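You operate a simulated robot arm through the tools that you are given. There is no shell and no other tool.

The job below is to be done with a simulated two-armed robot. You get a single attempt, and the scene is never put back.

JOB
Park the taping machine: heat off, clamp up, crank latched, brake on 1.
Fine: lift the clamp before cranking back to LOAD; latch the crank there.

It is judged by the outcome, as a careful person would: the job done as asked, and still so three seconds after it is handed in. It fails if anything else is knocked over, pushed out of place, dropped, spilled or broken.

ROBOT AND FRAMES
Two 7-joint arms with fingered hands on one trunk that stands fixed in place. Base frame: the origin is at the foot of the trunk, x ahead of it, y to its left, z up. Units: m, degrees, N and s.
The left shoulder is at [0.06, 0.138, 0.947], the right one opposite. With the tool pointing down near the work surface each hand reaches from about 0.42 to 0.52 m from the base axis, measured 20 degrees to its own side. Payload 4 kg a hand.
The TCP of each hand is the grasp point between the finger pads, 0.036 m short of the fingertips. In the tool frame z runs along the fingers and y along their closing line. The gripper opens to 0.12 m. The gripper's body begins 0.042 m behind the TCP. The gripper is a hand of 5 fingers: y runs from the thumb to the fingers, the wrist lies at [-0.015, -0.109, -0.2] in the tool frame.
Orientation is that of the tool frame in the base frame, as [roll, pitch, yaw] about the fixed x, y, z axes, in that order (R = Rz(yaw) Ry(pitch) Rx(roll)). With the fingers straight down and the wrist toward the robot, the tool's x, y and z point along [0, 1, 0], [1, 0, 0] and [0, 0, -1] of the base frame.

CONTROLS
- The arms move only by the tool apply_moves. It takes "left_increments", "right_increments" or both (then of equal length, played together; a hand with none holds still); each is a list of rows, each a list of 6 numbers: the shift along the tool's x, y, z in m, then the turn, a rotation vector about the tool's x, y, z in degrees. In form: [[tx, ty, tz, rx, ry, rz], ...]. A call has 1 to 20 rows; each row shifts and turns the commanded pose from where the row before left it, along the tool's axes as they then stand. Each row takes 0.2 s and may step no farther than 0.05 m and 8.6 degrees from the row before; otherwise, the whole call is refused. A pose out of reach is approached as far as the arm can. The call stops where the force on the tool passes 40 N (or 10 N more than at its start, if that is more) or the arm is blocked; 0.2 s more then pass. In this call time passes only in rows, and 0.2 s behind the last. It gives the time, the measured TCP pose, the force on the tool (base axes), the opening and the grip force at its end, in the units of the frame above (readings bear some noise), with the torque about the TCP (base axes, N m) and any sound that the robot's microphone picked up, and new pictures: "pictures" is both (left out), scene, wrist or none (wrist: the cameras of the hands that moved).
- Cameras (640 x 400 px; columns grow to the right, rows downward): "scene" is now at [0.0564, -0.0268, 1.5979]; the picture's right is [-0.30, -0.95, 0.00], its down [-0.48, 0.15, -0.86] and it looks along [0.82, -0.26, -0.51] (base axes); focal length 315 px, centre (320, 200). "left" rides on the left gripper at [-0.069, -0.079, -0.131] in its tool frame; the picture's right is [-0.78, -0.29, 0.55], its down [0.55, -0.73, 0.40] and it looks along [0.29, 0.61, 0.74] (tool axes); focal length 222 px, centre (320, 200). "right" rides on the right gripper at [0.069, -0.079, -0.131] in its tool frame; the picture's right is [-0.78, 0.29, -0.55], its down [-0.55, -0.73, 0.40] and it looks along [-0.29, 0.61, 0.74] (tool axes); focal length 222 px, centre (320, 200). There is no depth. A picture from a camera that has moved, and an enlarged one, comes with that camera's place and axes in the base frame and with its lens.
- lift_body(by): slides the trunk up (or, below 0, down) by that many m; the arms and the scene camera ride with it, the base frame stays. It gives what a move gives, with no picture.
- move_fingers(index, middle, ring, little, thumb_bend, thumb_turn, hand): sets how far each is bent, from 0 (flat) to 1 (curled in); at 0.3 the hand is open as for a grip, at 0.7 the pads meet at the TCP. One left out holds its place. A second passes; each finger stops where it meets its share of the squeeze, and holds until it gets a number again. It is the only way to open and close the hand. It gives what a move gives, with no picture; readings hold the bend of each and the force on index, middle, ring, little, thumb and palm. thumb_turn goes from beside the hand (0) to across from the fingers (1), as for a grip.
- turn_head(pan, tilt): turns the head with the scene camera to pan (to the left, within 86 degrees either way) and tilt (down, from -29 to 69), counted from straight ahead of the robot. It gives what a move gives, and a new picture of the scene camera.
- close_up(camera, box): a new picture of the part [left, top, right, bottom] of that camera's present view, enlarged. No time passes.
- hand_in(): hands the job in; it is judged then, once.

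Places have to be worked out from the pictures, the camera data and where the tool is seen. Open the grippers and draw the arms clear of the work before you hand the job in, unless the task says otherwise.

The tools are called after ">>>" as name(argument=value, ...) on one line, values as JSON. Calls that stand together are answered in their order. apply_moves: Moves the arms, as the interface text tells. Its arguments: {"type":"object","properties":{"left_increments":{"type":"array","items":{"type":"array","items":{"type":"number"}}},"right_increments":{"type":"array","items":{"type":"array","items":{"type":"number"}}},"pictures":{"type":"string","enum":["both","scene","wrist","none"]}},"required":[]} The other tools are called the same way: lift_body (by) slides the trunk up or down; move_fingers (index, middle, ring, little, thumb_bend, thumb_turn, hand) moves the fingers one by one; turn_head (pan, tilt) turns the head that bears the scene camera; close_up (camera, box) takes an enlarged picture of a part of a camera's view; hand_in () hands the job in.

At the start:

```text
time: 0.0
left_tool_pos: [0.4116, -0.0323, 1.4438]
left_ee_rot: [-180.0, 0.0, 90.0]
left_force: [0.3, 0.6, -0.1]
left_wrist_torque: [0.01, -0.01, -0.01]
left_width: 0.1195
left_gripper_force: 0.1
left_shape: jaw
left_bend: [0.3, 0.3, 0.3, 0.3, 0.3, 0.97]
left_finger forces: [0.1, 0.0, 0.1, 0.0, 0.1, 0.1]
right_tool_pos: [0.3359, -0.354, 1.3303]
right_ee_rot: [179.9, 0.0, 90.0]
right_force: [-0.6, 0.0, 0.8]
right_wrist_torque: [-0.01, 0.0, 0.01]
right_width: 0.1197
right_gripper_force: 0.1
right_shape: jaw
right_bend: [0.3, 0.3, 0.3, 0.3, 0.3, 0.97]
right_finger forces: [0.0, 0.1, 0.0, 0.0, 0.0, 0.0]
trunk travel left (down, up): [-0.525, 0.065]
head pan, tilt: [-17.7, 30.4]
```

scene: 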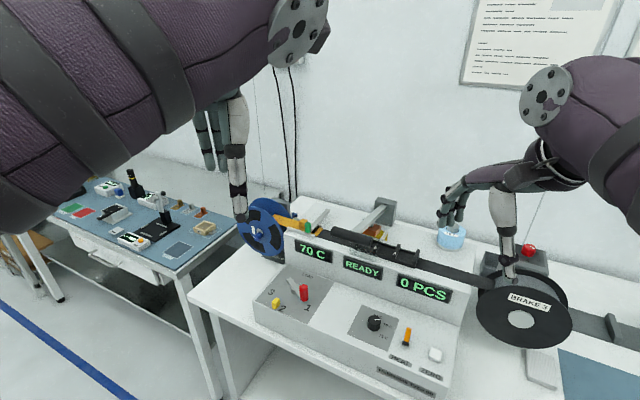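
right: 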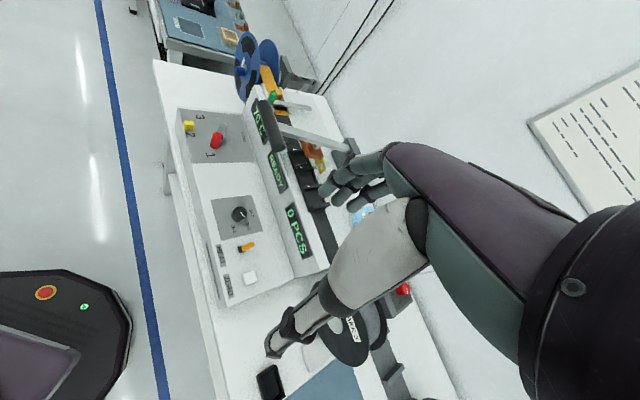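
left: 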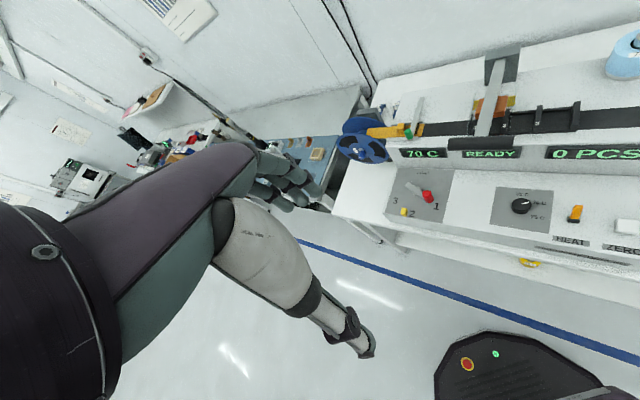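

I start by looking closer at the machine in the scene view and the notice on the wall to understand the controls.

>>> close_up(camera="scene", box=[230, 190, 470, 340])

>>> close_up(camera="scene", box=[460, 0, 640, 110])

>>> close_up(camera="scene", box=[240, 260, 480, 400])

>>> close_up(camera="left", box=[320, 30, 640, 260])

```text
2.67 times, centred on (350, 265) of scene
camera zoom: at [0.0564, -0.0268, 1.5979], right [-0.3, -0.95, 0.0], down [-0.48, 0.15, -0.86], along [0.82, -0.26, -0.51], focal length 841 px, centre (240, 27)
```

zoom: 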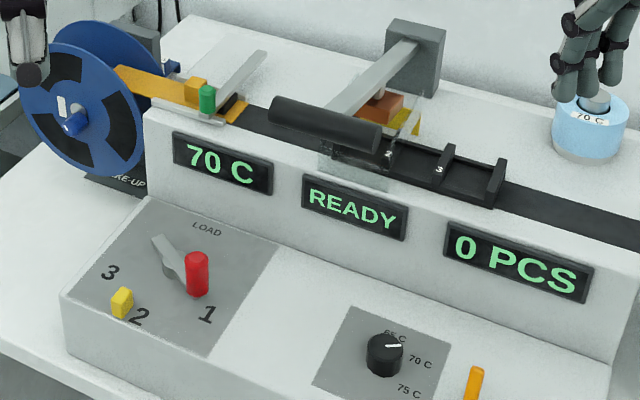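

```text
3.56 times, centred on (550, 55) of scene
camera zoom: at [0.0564, -0.0268, 1.5979], right [-0.3, -0.95, 0.0], down [-0.48, 0.15, -0.86], along [0.82, -0.26, -0.51], focal length 1121 px, centre (-498, 716)
```

zoom: 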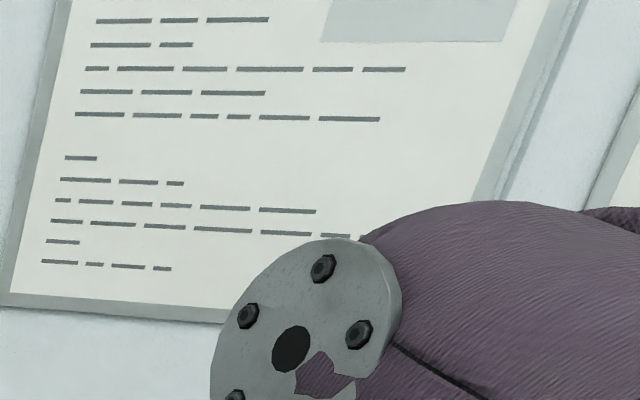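

```text
2.67 times, centred on (360, 330) of scene
camera zoom: at [0.0564, -0.0268, 1.5979], right [-0.3, -0.95, 0.0], down [-0.48, 0.15, -0.86], along [0.82, -0.26, -0.51], focal length 841 px, centre (213, -147)
```

zoom: 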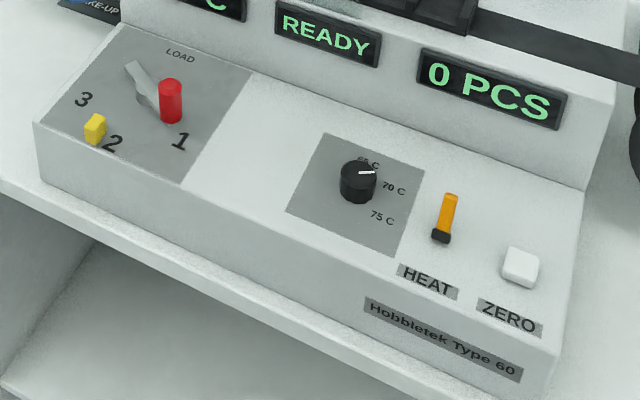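

```text
1.74 times, centred on (480, 145) of left
camera zoom: at [0.3323, -0.1024, 1.5736], right [-0.29, -0.78, -0.55], down [-0.73, 0.55, -0.4], along [0.61, 0.29, -0.74], focal length 386 px, centre (42, 296)
```

zoom: 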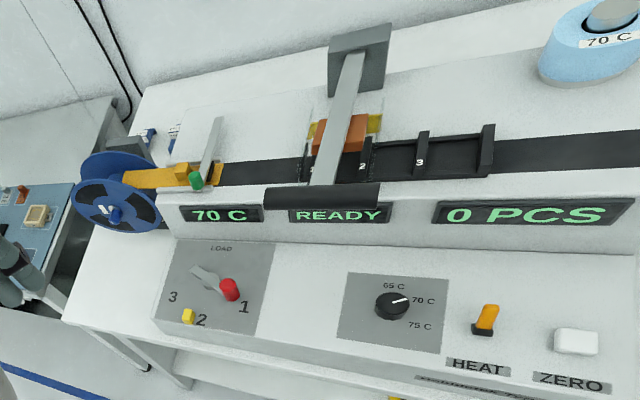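

The panel has a crank with red knob, a dial, the HEAT toggle and a ZERO button; next I look at the brake reel and the yellow tab more closely.

>>> close_up(camera="scene", box=[440, 220, 640, 345])

>>> close_up(camera="scene", box=[250, 260, 330, 310])

>>> close_up(camera="right", box=[160, 90, 360, 300])

>>> close_up(camera="scene", box=[310, 190, 420, 260])

```text
3.20 times, centred on (540, 282) of scene
camera zoom: at [0.0564, -0.0268, 1.5979], right [-0.3, -0.95, 0.0], down [-0.48, 0.15, -0.86], along [0.82, -0.26, -0.51], focal length 1009 px, centre (-384, -64)
```

zoom: 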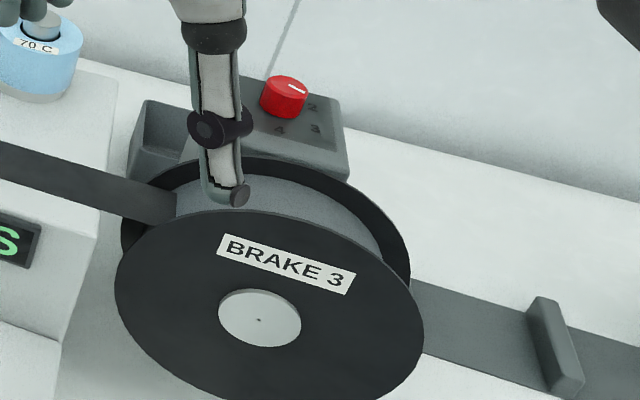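

```text
8.00 times, centred on (290, 285) of scene
camera zoom: at [0.0564, -0.0268, 1.5979], right [-0.3, -0.95, 0.0], down [-0.48, 0.15, -0.86], along [0.82, -0.26, -0.51], focal length 2522 px, centre (560, -480)
```

zoom: 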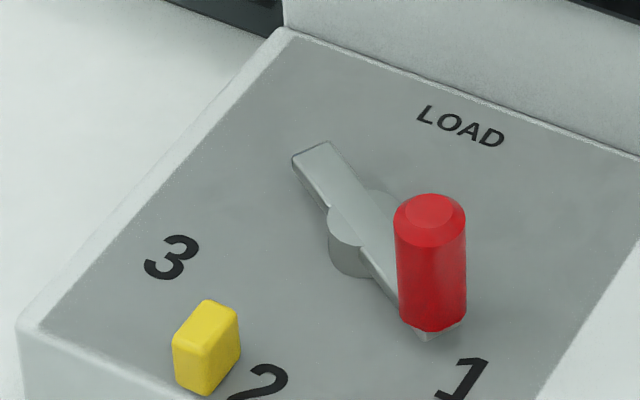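

```text
1.90 times, centred on (260, 195) of right
camera zoom: at [0.2564, -0.2867, 1.4616], right [0.29, -0.78, 0.55], down [-0.73, -0.55, -0.4], along [0.61, -0.29, -0.74], focal length 423 px, centre (434, 210)
```

zoom: 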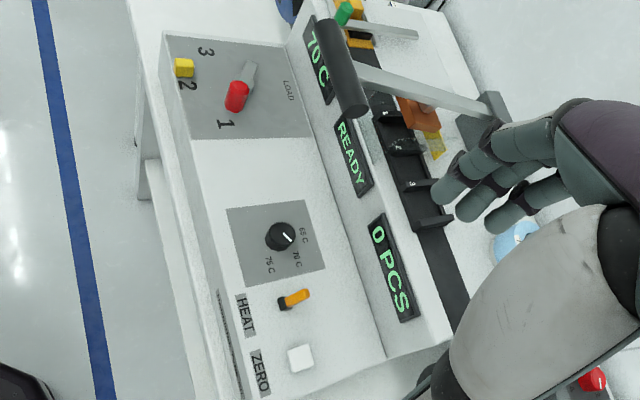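

```text
5.71 times, centred on (365, 225) of scene
camera zoom: at [0.0564, -0.0268, 1.5979], right [-0.3, -0.95, 0.0], down [-0.48, 0.15, -0.86], along [0.82, -0.26, -0.51], focal length 1802 px, centre (63, 57)
```

zoom: 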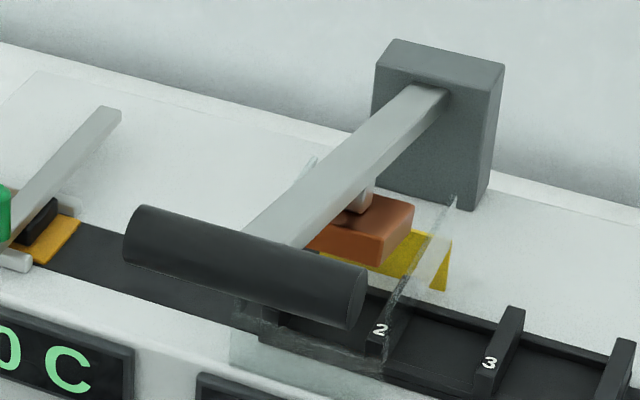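

The knob is near position 1, with the brake on 3 and a yellow tab opposite LOAD. I take more close-ups from the wrist cameras, to triangulate positions.

>>> close_up(camera="left", box=[380, 160, 480, 222])

>>> close_up(camera="left", box=[480, 170, 640, 270])

>>> close_up(camera="right", box=[170, 100, 270, 162])

>>> close_up(camera="right", box=[200, 190, 300, 300])

>>> close_up(camera="scene", box=[340, 290, 460, 400])

>>> close_up(camera="left", box=[440, 30, 620, 160])

>>> close_up(camera="right", box=[240, 60, 400, 170])

```text
6.40 times, centred on (430, 191) of left
camera zoom: at [0.3323, -0.1024, 1.5736], right [-0.29, -0.78, -0.55], down [-0.73, 0.55, -0.4], along [0.61, 0.29, -0.74], focal length 1422 px, centre (-384, 258)
```

zoom: 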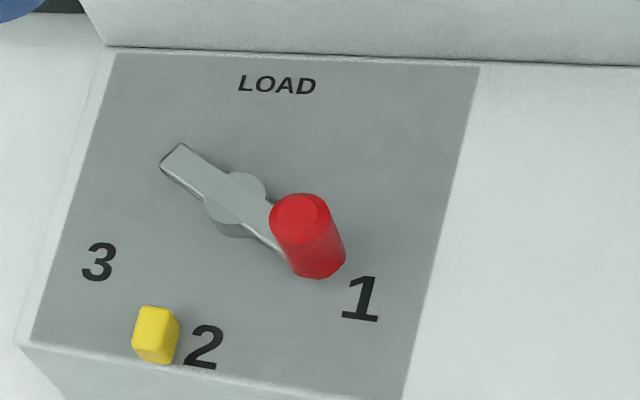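

```text
4.00 times, centred on (560, 220) of left
camera zoom: at [0.3323, -0.1024, 1.5736], right [-0.29, -0.78, -0.55], down [-0.73, 0.55, -0.4], along [0.61, 0.29, -0.74], focal length 888 px, centre (-640, 120)
```

zoom: 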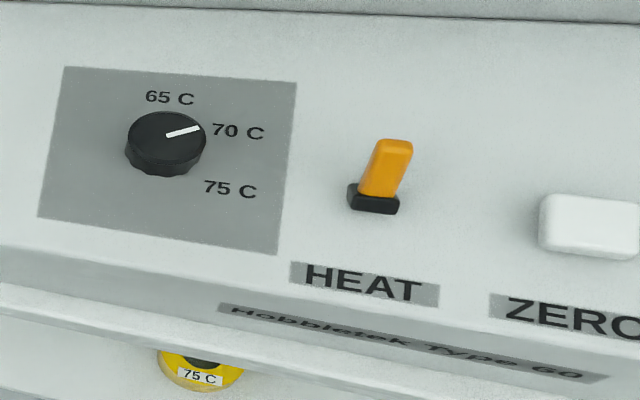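

```text
6.40 times, centred on (220, 131) of right
camera zoom: at [0.2564, -0.2867, 1.4616], right [0.29, -0.78, 0.55], down [-0.73, -0.55, -0.4], along [0.61, -0.29, -0.74], focal length 1422 px, centre (960, 642)
```

zoom: 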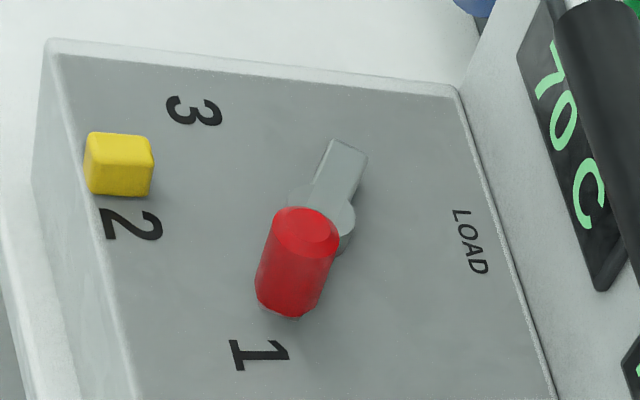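

```text
3.64 times, centred on (250, 245) of right
camera zoom: at [0.2564, -0.2867, 1.4616], right [0.29, -0.78, 0.55], down [-0.73, -0.55, -0.4], along [0.61, -0.29, -0.74], focal length 808 px, centre (574, 36)
```

zoom: 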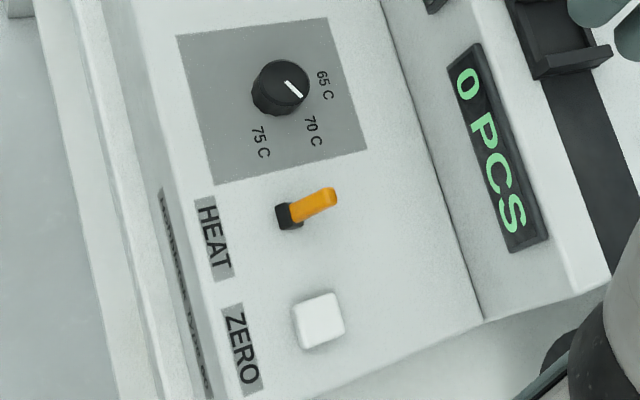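

```text
3.64 times, centred on (400, 345) of scene
camera zoom: at [0.0564, -0.0268, 1.5979], right [-0.3, -0.95, 0.0], down [-0.48, 0.15, -0.86], along [0.82, -0.26, -0.51], focal length 1147 px, centre (29, -327)
```

zoom: 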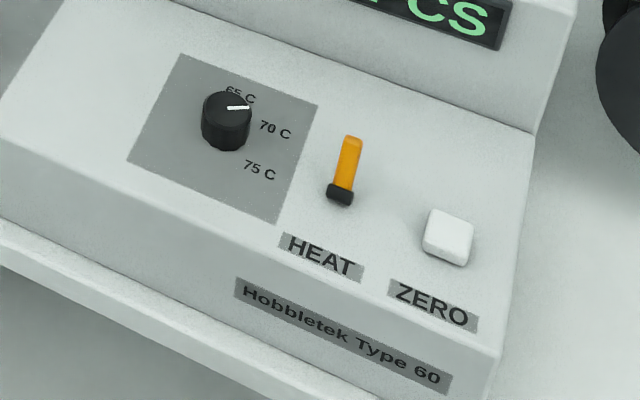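

```text
3.08 times, centred on (530, 95) of left
camera zoom: at [0.3323, -0.1024, 1.5736], right [-0.29, -0.78, -0.55], down [-0.73, 0.55, -0.4], along [0.61, 0.29, -0.74], focal length 684 px, centre (-326, 523)
```

zoom: 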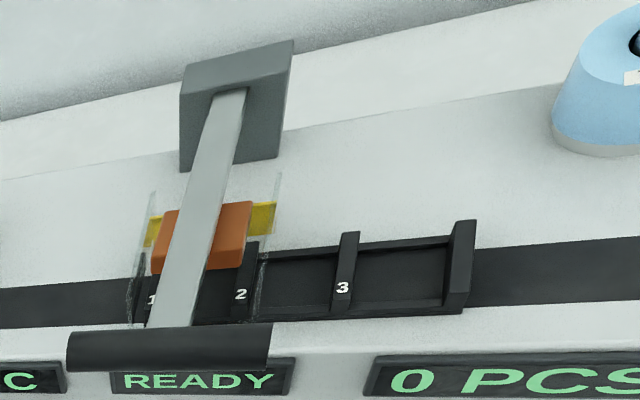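

```text
3.64 times, centred on (320, 115) of right
camera zoom: at [0.2564, -0.2867, 1.4616], right [0.29, -0.78, 0.55], down [-0.73, -0.55, -0.4], along [0.61, -0.29, -0.74], focal length 808 px, centre (320, 509)
```

zoom: 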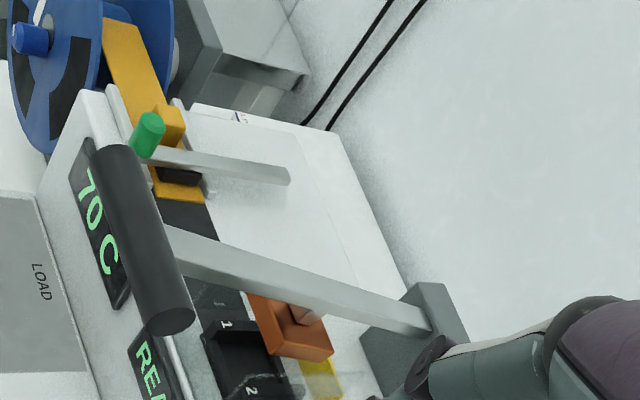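

From triangulation I judge: the machine stands turned 45°, panel top z≈0.97, crank pivot ≈(0.648,-0.149), knob ≈(0.611,-0.161), clamp handle ≈(0.55,-0.255,1.19), HEAT toggle ≈(0.43,-0.35,0.98), and brake dial ≈(0.49,-0.72,1.08). I turn the head right to look at the brake dial and reel.

>>> turn_head(pan=-50, tilt=35)

```text
time: 1.0
left_tool_pos: [0.4127, -0.0331, 1.4442]
left_ee_rot: [179.9, 0.0, 90.0]
left_force: [-0.8, -0.3, 0.6]
left_wrist_torque: [-0.01, 0.0, 0.01]
left_width: 0.1197
left_gripper_force: 0.0
left_shape: jaw
left_bend: [0.3, 0.3, 0.3, 0.3, 0.3, 0.97]
left_finger forces: [0.0, 0.0, 0.0, 0.1, 0.0, 0.0]
right_tool_pos: [0.3364, -0.3552, 1.3298]
right_ee_rot: [180.0, 0.0, 90.0]
right_force: [-0.4, 0.2, -0.1]
right_wrist_torque: [-0.01, -0.01, 0.03]
right_width: 0.1196
right_gripper_force: 0.1
right_shape: jaw
right_bend: [0.3, 0.3, 0.3, 0.3, 0.3, 0.97]
right_finger forces: [0.0, 0.0, 0.0, 0.0, 0.0, 0.0]
trunk travel left (down, up): [-0.525, 0.065]
head pan, tilt: [-50.0, 35.0]
camera scene: at [0.0271, -0.0667, 1.5907], right [-0.77, -0.64, 0.0], down [-0.37, 0.44, -0.82], along [0.53, -0.63, -0.57], focal length 315 px, centre (320, 200)
```

scene: 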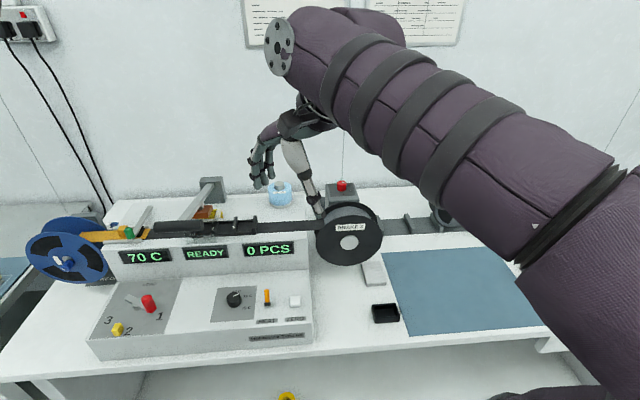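

Now the machine is viewed almost square on. I zoom in on the brake dial, reel and tape path.

>>> close_up(camera="scene", box=[290, 160, 450, 280])

>>> close_up(camera="scene", box=[310, 170, 370, 210])

>>> close_up(camera="scene", box=[90, 170, 250, 270])

>>> close_up(camera="scene", box=[90, 270, 190, 350])

>>> close_up(camera="scene", box=[200, 270, 320, 350])

```text
3.33 times, centred on (370, 220) of scene
camera zoom: at [0.0271, -0.0667, 1.5907], right [-0.77, -0.64, 0.0], down [-0.37, 0.44, -0.82], along [0.53, -0.63, -0.57], focal length 1051 px, centre (153, 133)
```

zoom: 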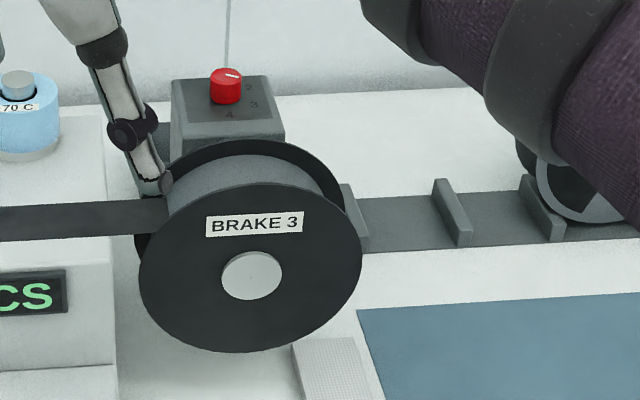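

```text
10.00 times, centred on (340, 190) of scene
camera zoom: at [0.0271, -0.0667, 1.5907], right [-0.77, -0.64, 0.0], down [-0.37, 0.44, -0.82], along [0.53, -0.63, -0.57], focal length 3153 px, centre (120, 300)
```

zoom: 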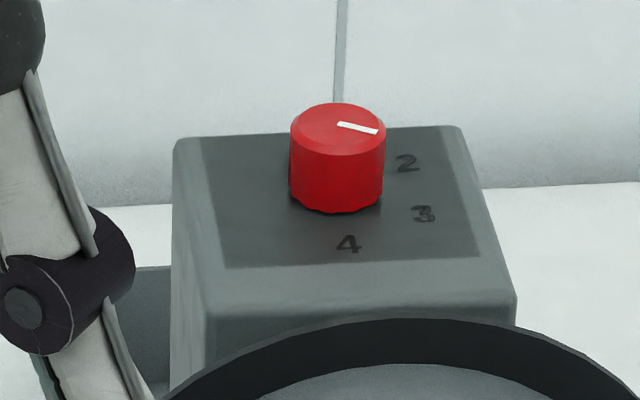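

```text
4.00 times, centred on (170, 220) of scene
camera zoom: at [0.0271, -0.0667, 1.5907], right [-0.77, -0.64, 0.0], down [-0.37, 0.44, -0.82], along [0.53, -0.63, -0.57], focal length 1261 px, centre (920, 120)
```

zoom: 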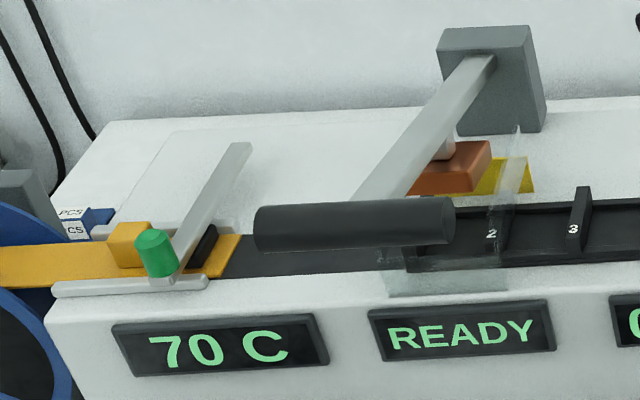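

```text
5.00 times, centred on (140, 310) of scene
camera zoom: at [0.0271, -0.0667, 1.5907], right [-0.77, -0.64, 0.0], down [-0.37, 0.44, -0.82], along [0.53, -0.63, -0.57], focal length 1577 px, centre (1220, -350)
```

zoom: 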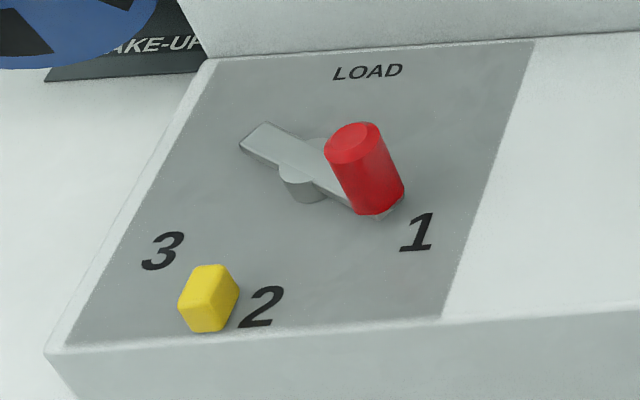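

```text
5.00 times, centred on (260, 310) of scene
camera zoom: at [0.0271, -0.0667, 1.5907], right [-0.77, -0.64, 0.0], down [-0.37, 0.44, -0.82], along [0.53, -0.63, -0.57], focal length 1577 px, centre (620, -350)
```

zoom: 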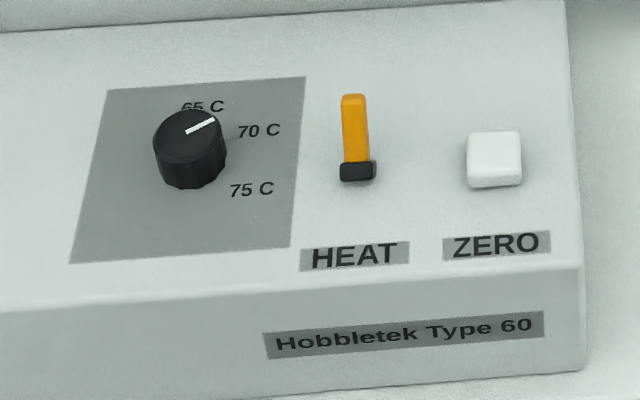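

The dial is on 3 and position 1 should be at its back. I zoom the right wrist camera on the dial and reel for better triangulation.

>>> close_up(camera="right", box=[320, 260, 440, 340])

>>> close_up(camera="right", box=[240, 250, 440, 400])

>>> close_up(camera="left", box=[560, 0, 640, 60])

```text
5.00 times, centred on (380, 300) of right
camera zoom: at [0.2564, -0.2867, 1.4616], right [0.29, -0.78, 0.55], down [-0.73, -0.55, -0.4], along [0.61, -0.29, -0.74], focal length 1111 px, centre (20, -300)
```

zoom: 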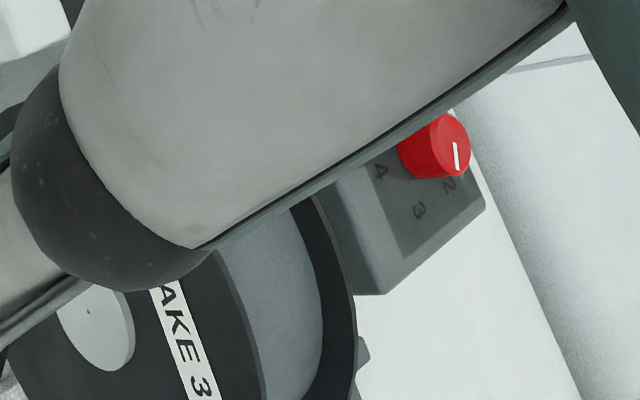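

```text
2.67 times, centred on (340, 325) of right
camera zoom: at [0.2564, -0.2867, 1.4616], right [0.29, -0.78, 0.55], down [-0.73, -0.55, -0.4], along [0.61, -0.29, -0.74], focal length 592 px, centre (267, -133)
```

zoom: 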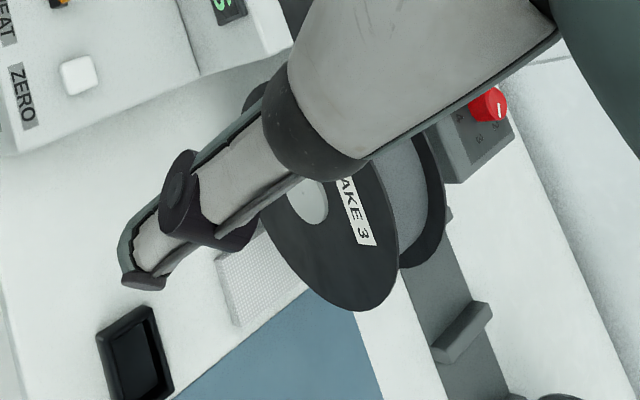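

```text
6.67 times, centred on (600, 30) of left
camera zoom: at [0.3323, -0.1025, 1.5735], right [-0.29, -0.78, -0.55], down [-0.73, 0.55, -0.4], along [0.61, 0.29, -0.74], focal length 1481 px, centre (-1547, 1333)
```

zoom: 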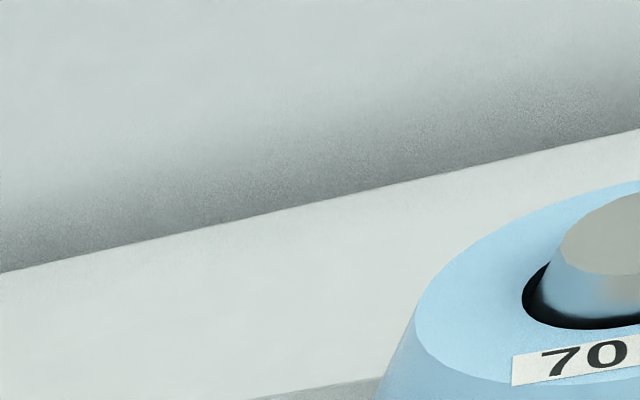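

The dial sits at about (0.48,-0.71,1.10), behind the reel whose top is near z≈1.115. Lowering the trunk a bit will bring the shoulders nearer to working height; the space under both hands is clear by more than 0.2 m, so I lower 0.12 m first.

>>> lift_body(by=-0.12)

```text
time: 2.5
left_tool_pos: [0.4113, -0.0321, 1.3251]
left_ee_rot: [-180.0, -0.1, 90.1]
left_force: [-0.1, -0.7, 0.5]
left_wrist_torque: [-0.05, 0.01, -0.04]
left_width: 0.1198
left_gripper_force: 0.0
left_shape: jaw
left_bend: [0.3, 0.3, 0.3, 0.3, 0.3, 0.97]
left_finger forces: [0.0, 0.1, 0.0, 0.1, 0.0, 0.0]
right_tool_pos: [0.3361, -0.3552, 1.21]
right_ee_rot: [179.9, 0.1, 90.0]
right_force: [-0.3, 0.3, -0.2]
right_wrist_torque: [0.03, 0.04, -0.01]
right_width: 0.1197
right_gripper_force: 0.1
right_shape: jaw
right_bend: [0.3, 0.3, 0.3, 0.3, 0.3, 0.97]
right_finger forces: [0.0, 0.0, 0.0, 0.0, 0.0, 0.0]
trunk travel left (down, up): [-0.405, 0.185]
head pan, tilt: [-50.0, 35.0]
```

The trunk lowered cleanly. I move the left hand out to the left, out of the way of the right arm.

>>> apply_moves(left_increments=[[0.04, -0.01, 0, 0, 0, 0], [0.04, -0.01, 0, 0, 0, 0], [0.04, -0.01, 0, 0, 0, 0], [0.04, -0.01, 0, 0, 0, 0], [0.04, -0.01, 0, 0, 0, 0], [0.04, -0.01, 0, 0, 0, 0]], pictures="both")

>>> turn_head(pan=-25, tilt=42)

```text
time: 3.9
left_tool_pos: [0.3522, 0.2065, 1.3251]
left_ee_rot: [180.0, -0.1, 90.0]
left_force: [-0.1, 0.7, 0.6]
left_wrist_torque: [-0.02, -0.02, -0.02]
left_width: 0.12
left_gripper_force: 0.0
left_shape: jaw
left_bend: [0.3, 0.3, 0.3, 0.3, 0.3, 0.97]
left_finger forces: [0.0, 0.0, 0.1, 0.0, 0.1, 0.0]
right_tool_pos: [0.3343, -0.3542, 1.2089]
right_ee_rot: [180.0, -0.1, 90.0]
right_force: [0.9, 0.8, 0.3]
right_wrist_torque: [-0.03, 0.03, 0.02]
right_width: 0.1197
right_gripper_force: 0.1
right_shape: jaw
right_bend: [0.3, 0.3, 0.3, 0.3, 0.3, 0.97]
right_finger forces: [0.0, 0.1, 0.0, 0.1, 0.0, 0.0]
trunk travel left (down, up): [-0.405, 0.185]
head pan, tilt: [-50.0, 35.0]
camera scene: at [0.0266, -0.0661, 1.4708], right [-0.77, -0.64, 0.0], down [-0.37, 0.44, -0.82], along [0.53, -0.63, -0.57], focal length 315 px, centre (320, 200)
camera left: at [0.2726, 0.137, 1.4559], right [-0.29, -0.79, -0.55], down [-0.73, 0.55, -0.4], along [0.61, 0.29, -0.74], focal length 222 px, centre (320, 200)
```

scene: 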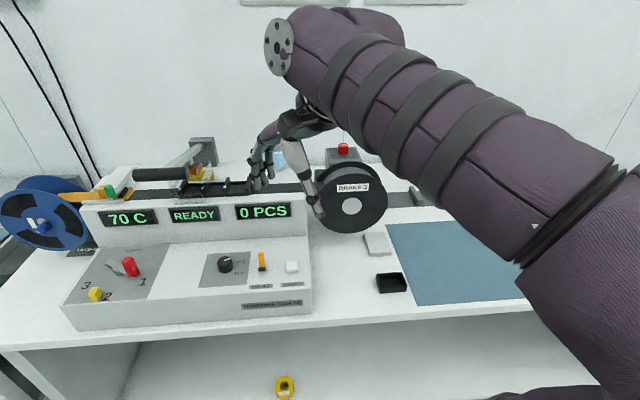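
left: 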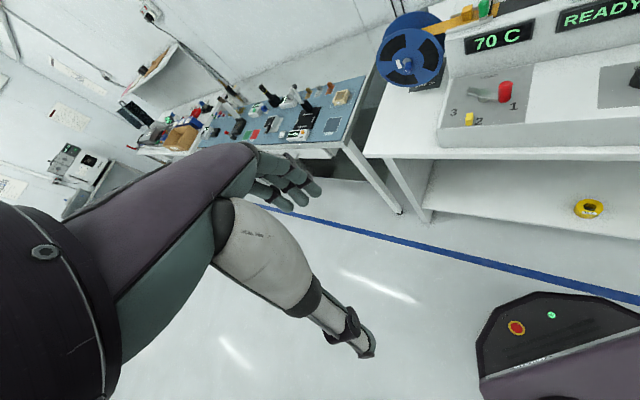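

```text
time: 4.8
left_tool_pos: [0.3521, 0.205, 1.3268]
left_ee_rot: [-180.0, 0.0, 89.9]
left_force: [-0.5, 0.3, 0.2]
left_wrist_torque: [0.01, 0.03, 0.01]
left_width: 0.1199
left_gripper_force: 0.1
left_shape: jaw
left_bend: [0.3, 0.3, 0.3, 0.3, 0.3, 0.97]
left_finger forces: [0.0, 0.1, 0.0, 0.0, 0.0, 0.1]
right_tool_pos: [0.3357, -0.3548, 1.2102]
right_ee_rot: [-179.9, 0.0, 90.0]
right_force: [0.6, 1.5, -0.7]
right_wrist_torque: [0.01, -0.01, 0.02]
right_width: 0.1197
right_gripper_force: 0.1
right_shape: jaw
right_bend: [0.3, 0.3, 0.3, 0.3, 0.3, 0.97]
right_finger forces: [0.0, 0.1, 0.0, 0.0, 0.1, 0.0]
trunk travel left (down, up): [-0.405, 0.185]
head pan, tilt: [-25.0, 42.0]
camera scene: at [0.0462, -0.0347, 1.4602], right [-0.42, -0.91, 0.0], down [-0.61, 0.28, -0.74], along [0.67, -0.31, -0.67], focal length 315 px, centre (320, 200)
```

scene: 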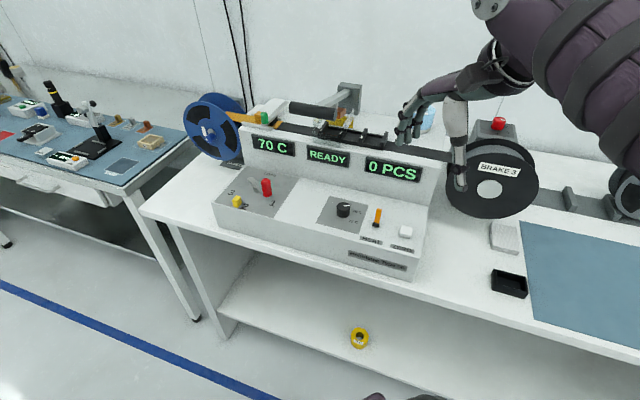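

The left arm is clear. I zoom on the right hand and the panel from this view to understand hand geometry and the yellow tab.

>>> close_up(camera="scene", box=[380, 50, 540, 210])

>>> close_up(camera="scene", box=[210, 160, 290, 220])

>>> close_up(camera="left", box=[430, 60, 540, 140])

>>> close_up(camera="scene", box=[240, 80, 400, 170])

```text
2.50 times, centred on (460, 130) of scene
camera zoom: at [0.0462, -0.0347, 1.4602], right [-0.42, -0.91, 0.0], down [-0.61, 0.28, -0.74], along [0.67, -0.31, -0.67], focal length 788 px, centre (-30, 375)
```

zoom: 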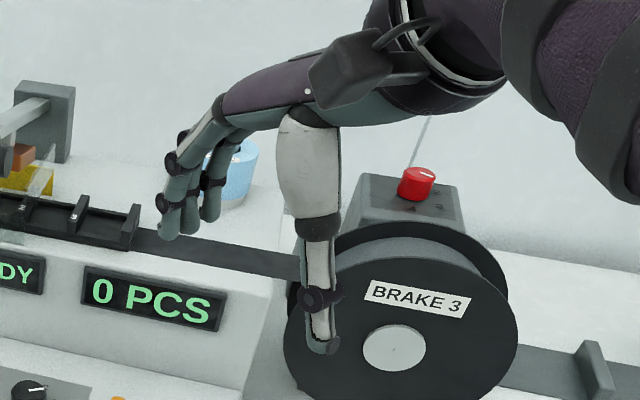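

```text
6.67 times, centred on (250, 190) of scene
camera zoom: at [0.0462, -0.0347, 1.4602], right [-0.42, -0.91, 0.0], down [-0.61, 0.28, -0.74], along [0.67, -0.31, -0.67], focal length 2102 px, centre (787, 267)
```

zoom: 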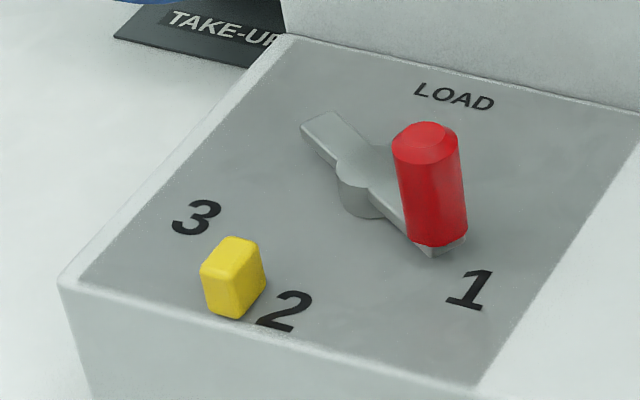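

```text
5.00 times, centred on (485, 100) of left
camera zoom: at [0.2735, 0.1357, 1.4558], right [-0.29, -0.78, -0.55], down [-0.73, 0.55, -0.4], along [0.61, 0.29, -0.74], focal length 1111 px, centre (-505, 700)
```

zoom: 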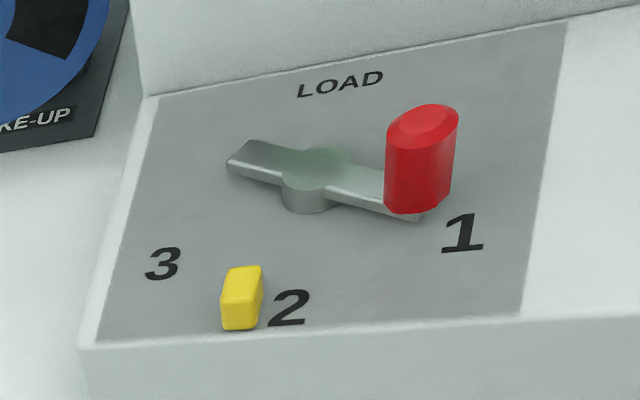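

```text
4.00 times, centred on (320, 125) of scene
camera zoom: at [0.0462, -0.0347, 1.4602], right [-0.42, -0.91, 0.0], down [-0.61, 0.28, -0.74], along [0.67, -0.31, -0.67], focal length 1261 px, centre (320, 500)
```

zoom: 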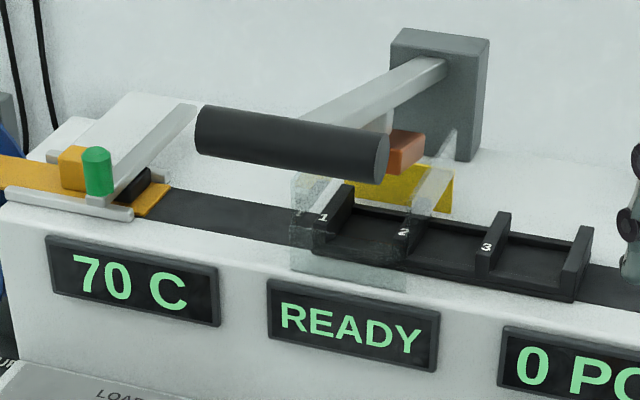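

I look through the right wrist camera to calibrate where each finger lies in the tool frame.

>>> close_up(camera="right", box=[240, 120, 480, 360])

```text
1.67 times, centred on (360, 240) of right
camera zoom: at [0.2564, -0.2867, 1.3416], right [0.29, -0.78, 0.55], down [-0.73, -0.55, -0.4], along [0.61, -0.29, -0.74], focal length 370 px, centre (253, 133)
```

zoom: 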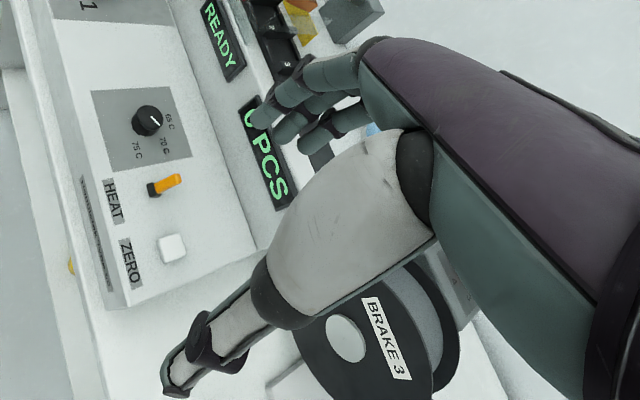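

Index pad lies near tool x≈0, y≈+0.065 and thumb at y≈-0.07. I'll curl the middle, ring and little fingers of the right hand, leaving the index to flick the HEAT toggle, then turn the hand square to the machine.

>>> move_fingers(hand="right", middle=1, ring=1, little=1)

>>> apply_moves(right_increments=[[0, 0, 0, 0, 0, 8.5], [0, 0, 0, 0, 0, 8.5], [0, 0, 0, 0, 0, 8.5], [0, 0, 0, 0, 0, 8.5], [0, 0, 0, 0, 0, 8.5], [0, 0, 0, 0, 0, 2.5], [0.034, 0.0233, 0, 0, 0, 0], [0.034, 0.0233, 0, 0, 0, 0]], pictures="both")

```text
time: 5.8
left_tool_pos: [0.353, 0.2053, 1.3275]
left_ee_rot: [179.9, 0.1, 90.0]
left_force: [-0.3, -0.9, -0.9]
left_wrist_torque: [0.01, -0.02, -0.04]
left_width: 0.1198
left_gripper_force: 0.0
left_shape: jaw
left_bend: [0.3, 0.3, 0.3, 0.3, 0.3, 0.97]
left_finger forces: [0.0, 0.0, 0.0, 0.1, 0.0, 0.0]
right_tool_pos: [0.3354, -0.3546, 1.2095]
right_ee_rot: [-179.9, 0.0, 89.9]
right_force: [-0.1, 1.2, 0.0]
right_wrist_torque: [0.0, 0.02, -0.01]
right_width: 0.1189
right_gripper_force: 0.1
right_shape: fingers
right_bend: [0.3, 1.0, 1.0, 1.0, 0.3, 0.97]
right_finger forces: [0.0, 0.0, 0.1, 0.0, 0.0, 0.0]
trunk travel left (down, up): [-0.405, 0.185]
head pan, tilt: [-25.0, 42.0]
```

```text
time: 7.6
left_tool_pos: [0.3539, 0.2036, 1.3251]
left_ee_rot: [179.9, 0.0, 90.0]
left_force: [-0.3, 0.3, -0.5]
left_wrist_torque: [0.02, 0.03, 0.01]
left_width: 0.1198
left_gripper_force: 0.0
left_shape: jaw
left_bend: [0.3, 0.3, 0.3, 0.3, 0.3, 0.97]
left_finger forces: [0.1, 0.0, 0.0, 0.0, 0.1, 0.0]
right_tool_pos: [0.4191, -0.3421, 1.2115]
right_ee_rot: [-180.0, 0.0, 44.9]
right_force: [0.6, -0.4, 0.0]
right_wrist_torque: [0.02, 0.01, 0.0]
right_width: 0.1187
right_gripper_force: 0.2
right_shape: fingers
right_bend: [0.3, 1.0, 1.0, 1.0, 0.3, 0.97]
right_finger forces: [0.0, 0.0, 0.0, 0.1, 0.0, 0.0]
trunk travel left (down, up): [-0.405, 0.185]
head pan, tilt: [-25.0, 42.0]
camera scene: at [0.0469, -0.0349, 1.4601], right [-0.42, -0.91, 0.0], down [-0.61, 0.28, -0.74], along [0.67, -0.31, -0.67], focal length 315 px, centre (320, 200)
camera right: at [0.4125, -0.2382, 1.343], right [-0.35, -0.76, 0.55], down [-0.91, 0.13, -0.4], along [0.23, -0.64, -0.74], focal length 222 px, centre (320, 200)
```

scene: 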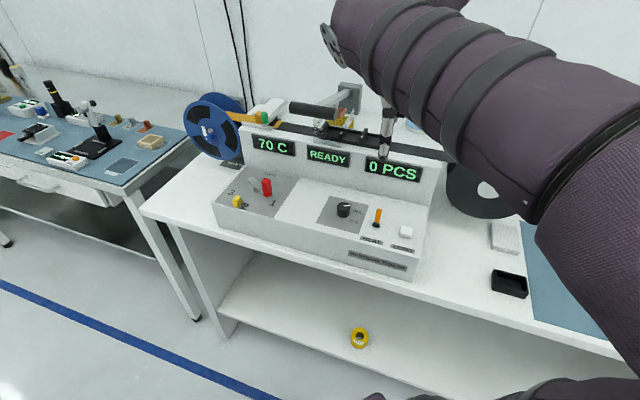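
right: 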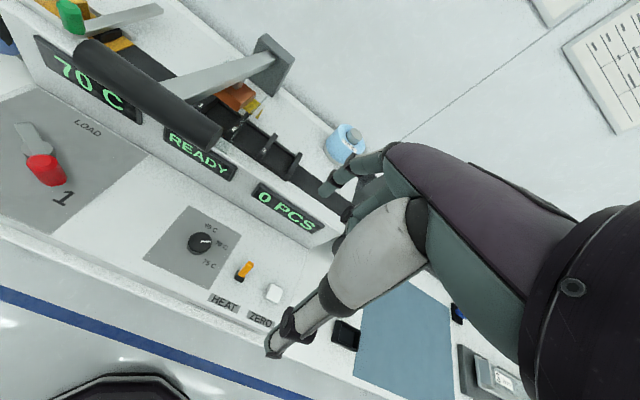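

The toggle is in view of both cameras; I zoom both for a more exact triangulation before descending.

>>> close_up(camera="right", box=[200, 230, 300, 310])

>>> close_up(camera="scene", box=[330, 190, 430, 270])

>>> close_up(camera="scene", box=[340, 60, 440, 160])

>>> close_up(camera="right", box=[60, 20, 320, 180])

>>> close_up(camera="right", box=[260, 130, 420, 370])

```text
5.00 times, centred on (250, 270) of right
camera zoom: at [0.4125, -0.2382, 1.343], right [-0.35, -0.76, 0.55], down [-0.91, 0.13, -0.4], along [0.23, -0.64, -0.74], focal length 1111 px, centre (670, -150)
```

zoom: 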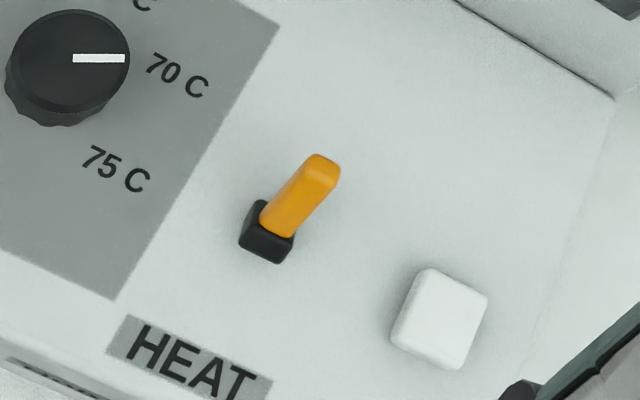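

```text
5.00 times, centred on (380, 230) of scene
camera zoom: at [0.0469, -0.0349, 1.4601], right [-0.42, -0.91, 0.0], down [-0.61, 0.28, -0.74], along [0.67, -0.31, -0.67], focal length 1577 px, centre (20, 50)
```

zoom: 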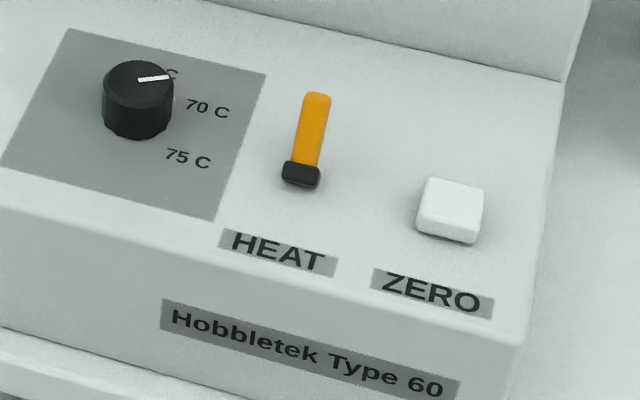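

```text
4.00 times, centred on (390, 110) of scene
camera zoom: at [0.0469, -0.0349, 1.4601], right [-0.42, -0.91, 0.0], down [-0.61, 0.28, -0.74], along [0.67, -0.31, -0.67], focal length 1261 px, centre (40, 560)
```

zoom: 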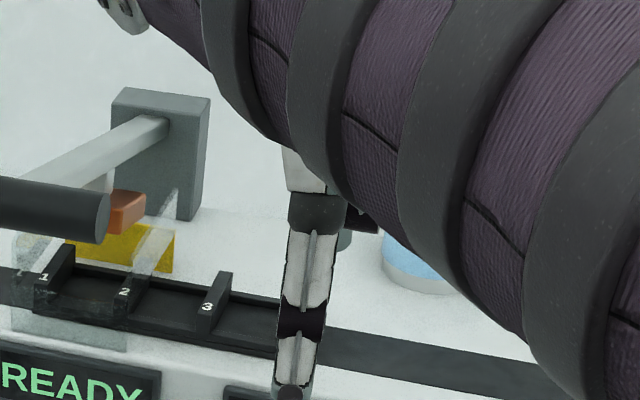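

```text
2.46 times, centred on (190, 100) of right
camera zoom: at [0.4125, -0.2382, 1.343], right [-0.35, -0.76, 0.55], down [-0.91, 0.13, -0.4], along [0.23, -0.64, -0.74], focal length 547 px, centre (640, 446)
```

zoom: 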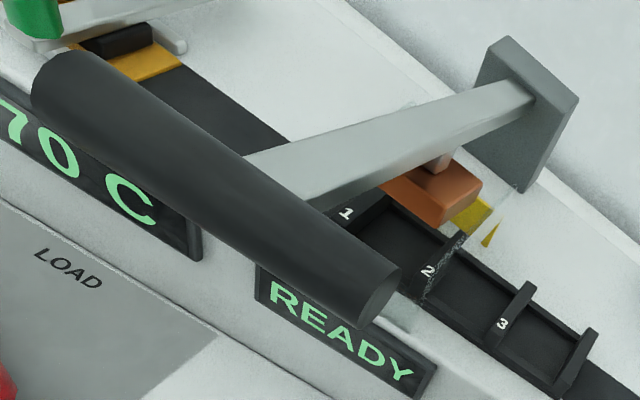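

```text
1.67 times, centred on (340, 250) of right
camera zoom: at [0.4125, -0.2382, 1.343], right [-0.35, -0.76, 0.55], down [-0.91, 0.13, -0.4], along [0.23, -0.64, -0.74], focal length 370 px, centre (287, 117)
```

zoom: 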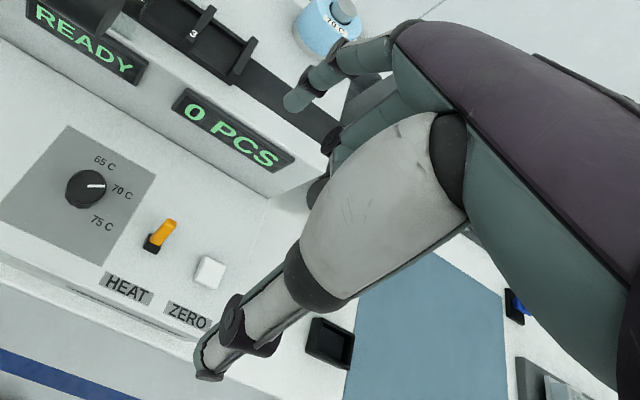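

Toggle tip ≈(0.440,-0.362,0.988), tilted away from the front (on). I descend with the index finger behind it, stopping about 1 cm above the panel.

>>> apply_moves(right_increments=[[-0.003, -0.007, 0.04, 0, 0, 0], [0, 0, 0.04, 0, 0, 0], [0, 0, 0.04, 0, 0, 0], [0, 0, 0.04, 0, 0, 0], [0, 0, 0.02, 0, 0, 0]], pictures="both")

>>> close_up(camera="right", box=[200, 120, 400, 360])

>>> close_up(camera="scene", box=[320, 140, 460, 260])

```text
time: 8.8
left_tool_pos: [0.3524, 0.2048, 1.3259]
left_ee_rot: [180.0, 0.0, 90.1]
left_force: [0.4, 0.0, -0.8]
left_wrist_torque: [0.01, 0.02, -0.01]
left_width: 0.1197
left_gripper_force: 0.2
left_shape: jaw
left_bend: [0.3, 0.3, 0.3, 0.3, 0.3, 0.97]
left_finger forces: [0.1, 0.0, 0.1, 0.1, 0.0, 0.1]
right_tool_pos: [0.4111, -0.3361, 1.0279]
right_ee_rot: [179.9, 0.0, 45.1]
right_force: [0.1, -0.3, 0.5]
right_wrist_torque: [-0.04, 0.0, 0.0]
right_width: 0.1191
right_gripper_force: 0.0
right_shape: fingers
right_bend: [0.3, 1.0, 1.0, 1.0, 0.3, 0.97]
right_finger forces: [0.0, 0.0, 0.1, 0.1, 0.0, 0.0]
trunk travel left (down, up): [-0.405, 0.185]
head pan, tilt: [-25.0, 42.0]
camera scene: at [0.0463, -0.0346, 1.4602], right [-0.42, -0.91, 0.0], down [-0.61, 0.28, -0.74], along [0.67, -0.31, -0.67], focal length 315 px, centre (320, 200)
camera right: at [0.4043, -0.2328, 1.16], right [-0.35, -0.76, 0.55], down [-0.91, 0.13, -0.4], along [0.23, -0.64, -0.74], focal length 222 px, centre (320, 200)
```

scene: 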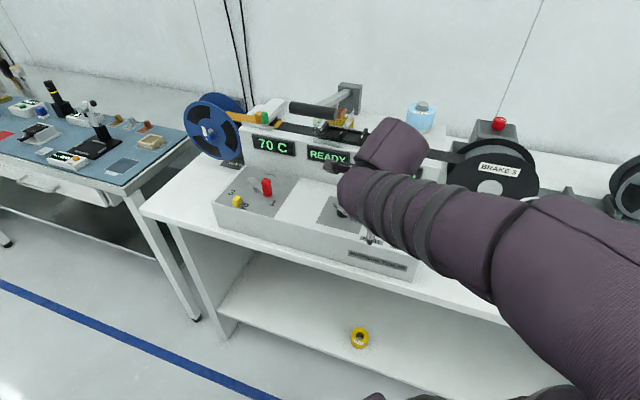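
right: 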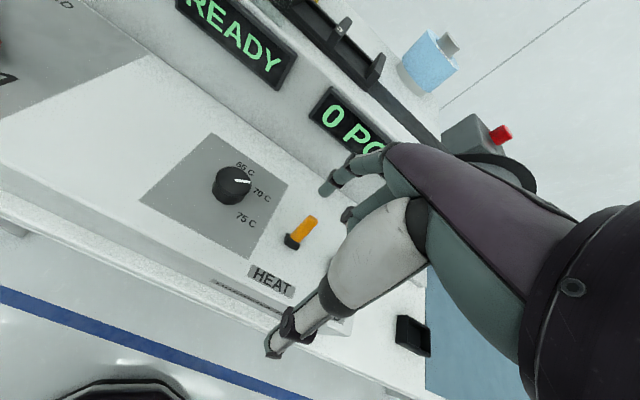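

```text
1.67 times, centred on (300, 240) of right
camera zoom: at [0.4043, -0.2328, 1.16], right [-0.35, -0.76, 0.55], down [-0.91, 0.13, -0.4], along [0.23, -0.64, -0.74], focal length 370 px, centre (353, 133)
```

zoom: 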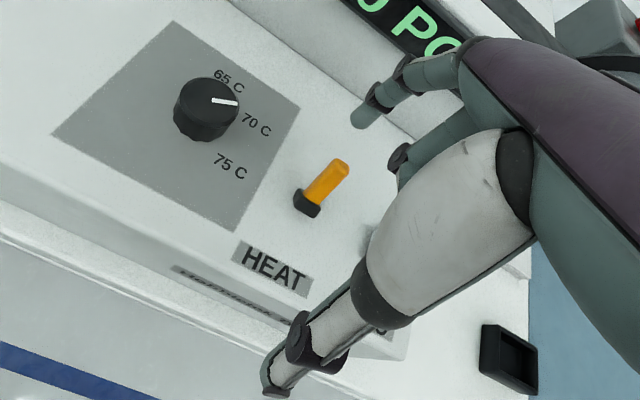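

```text
3.33 times, centred on (390, 200) of scene
camera zoom: at [0.0463, -0.0346, 1.4602], right [-0.42, -0.91, 0.0], down [-0.61, 0.28, -0.74], along [0.67, -0.31, -0.67], focal length 1051 px, centre (87, 200)
```

zoom: 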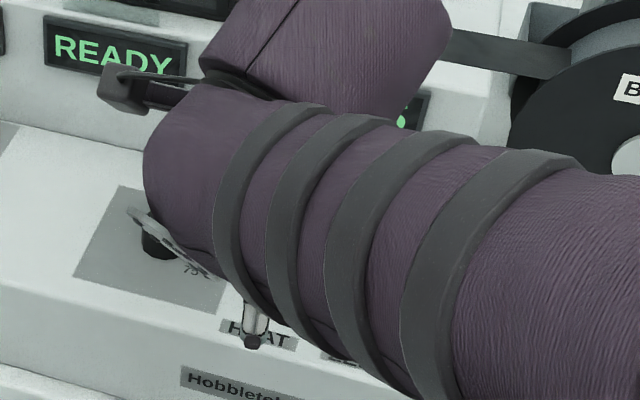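

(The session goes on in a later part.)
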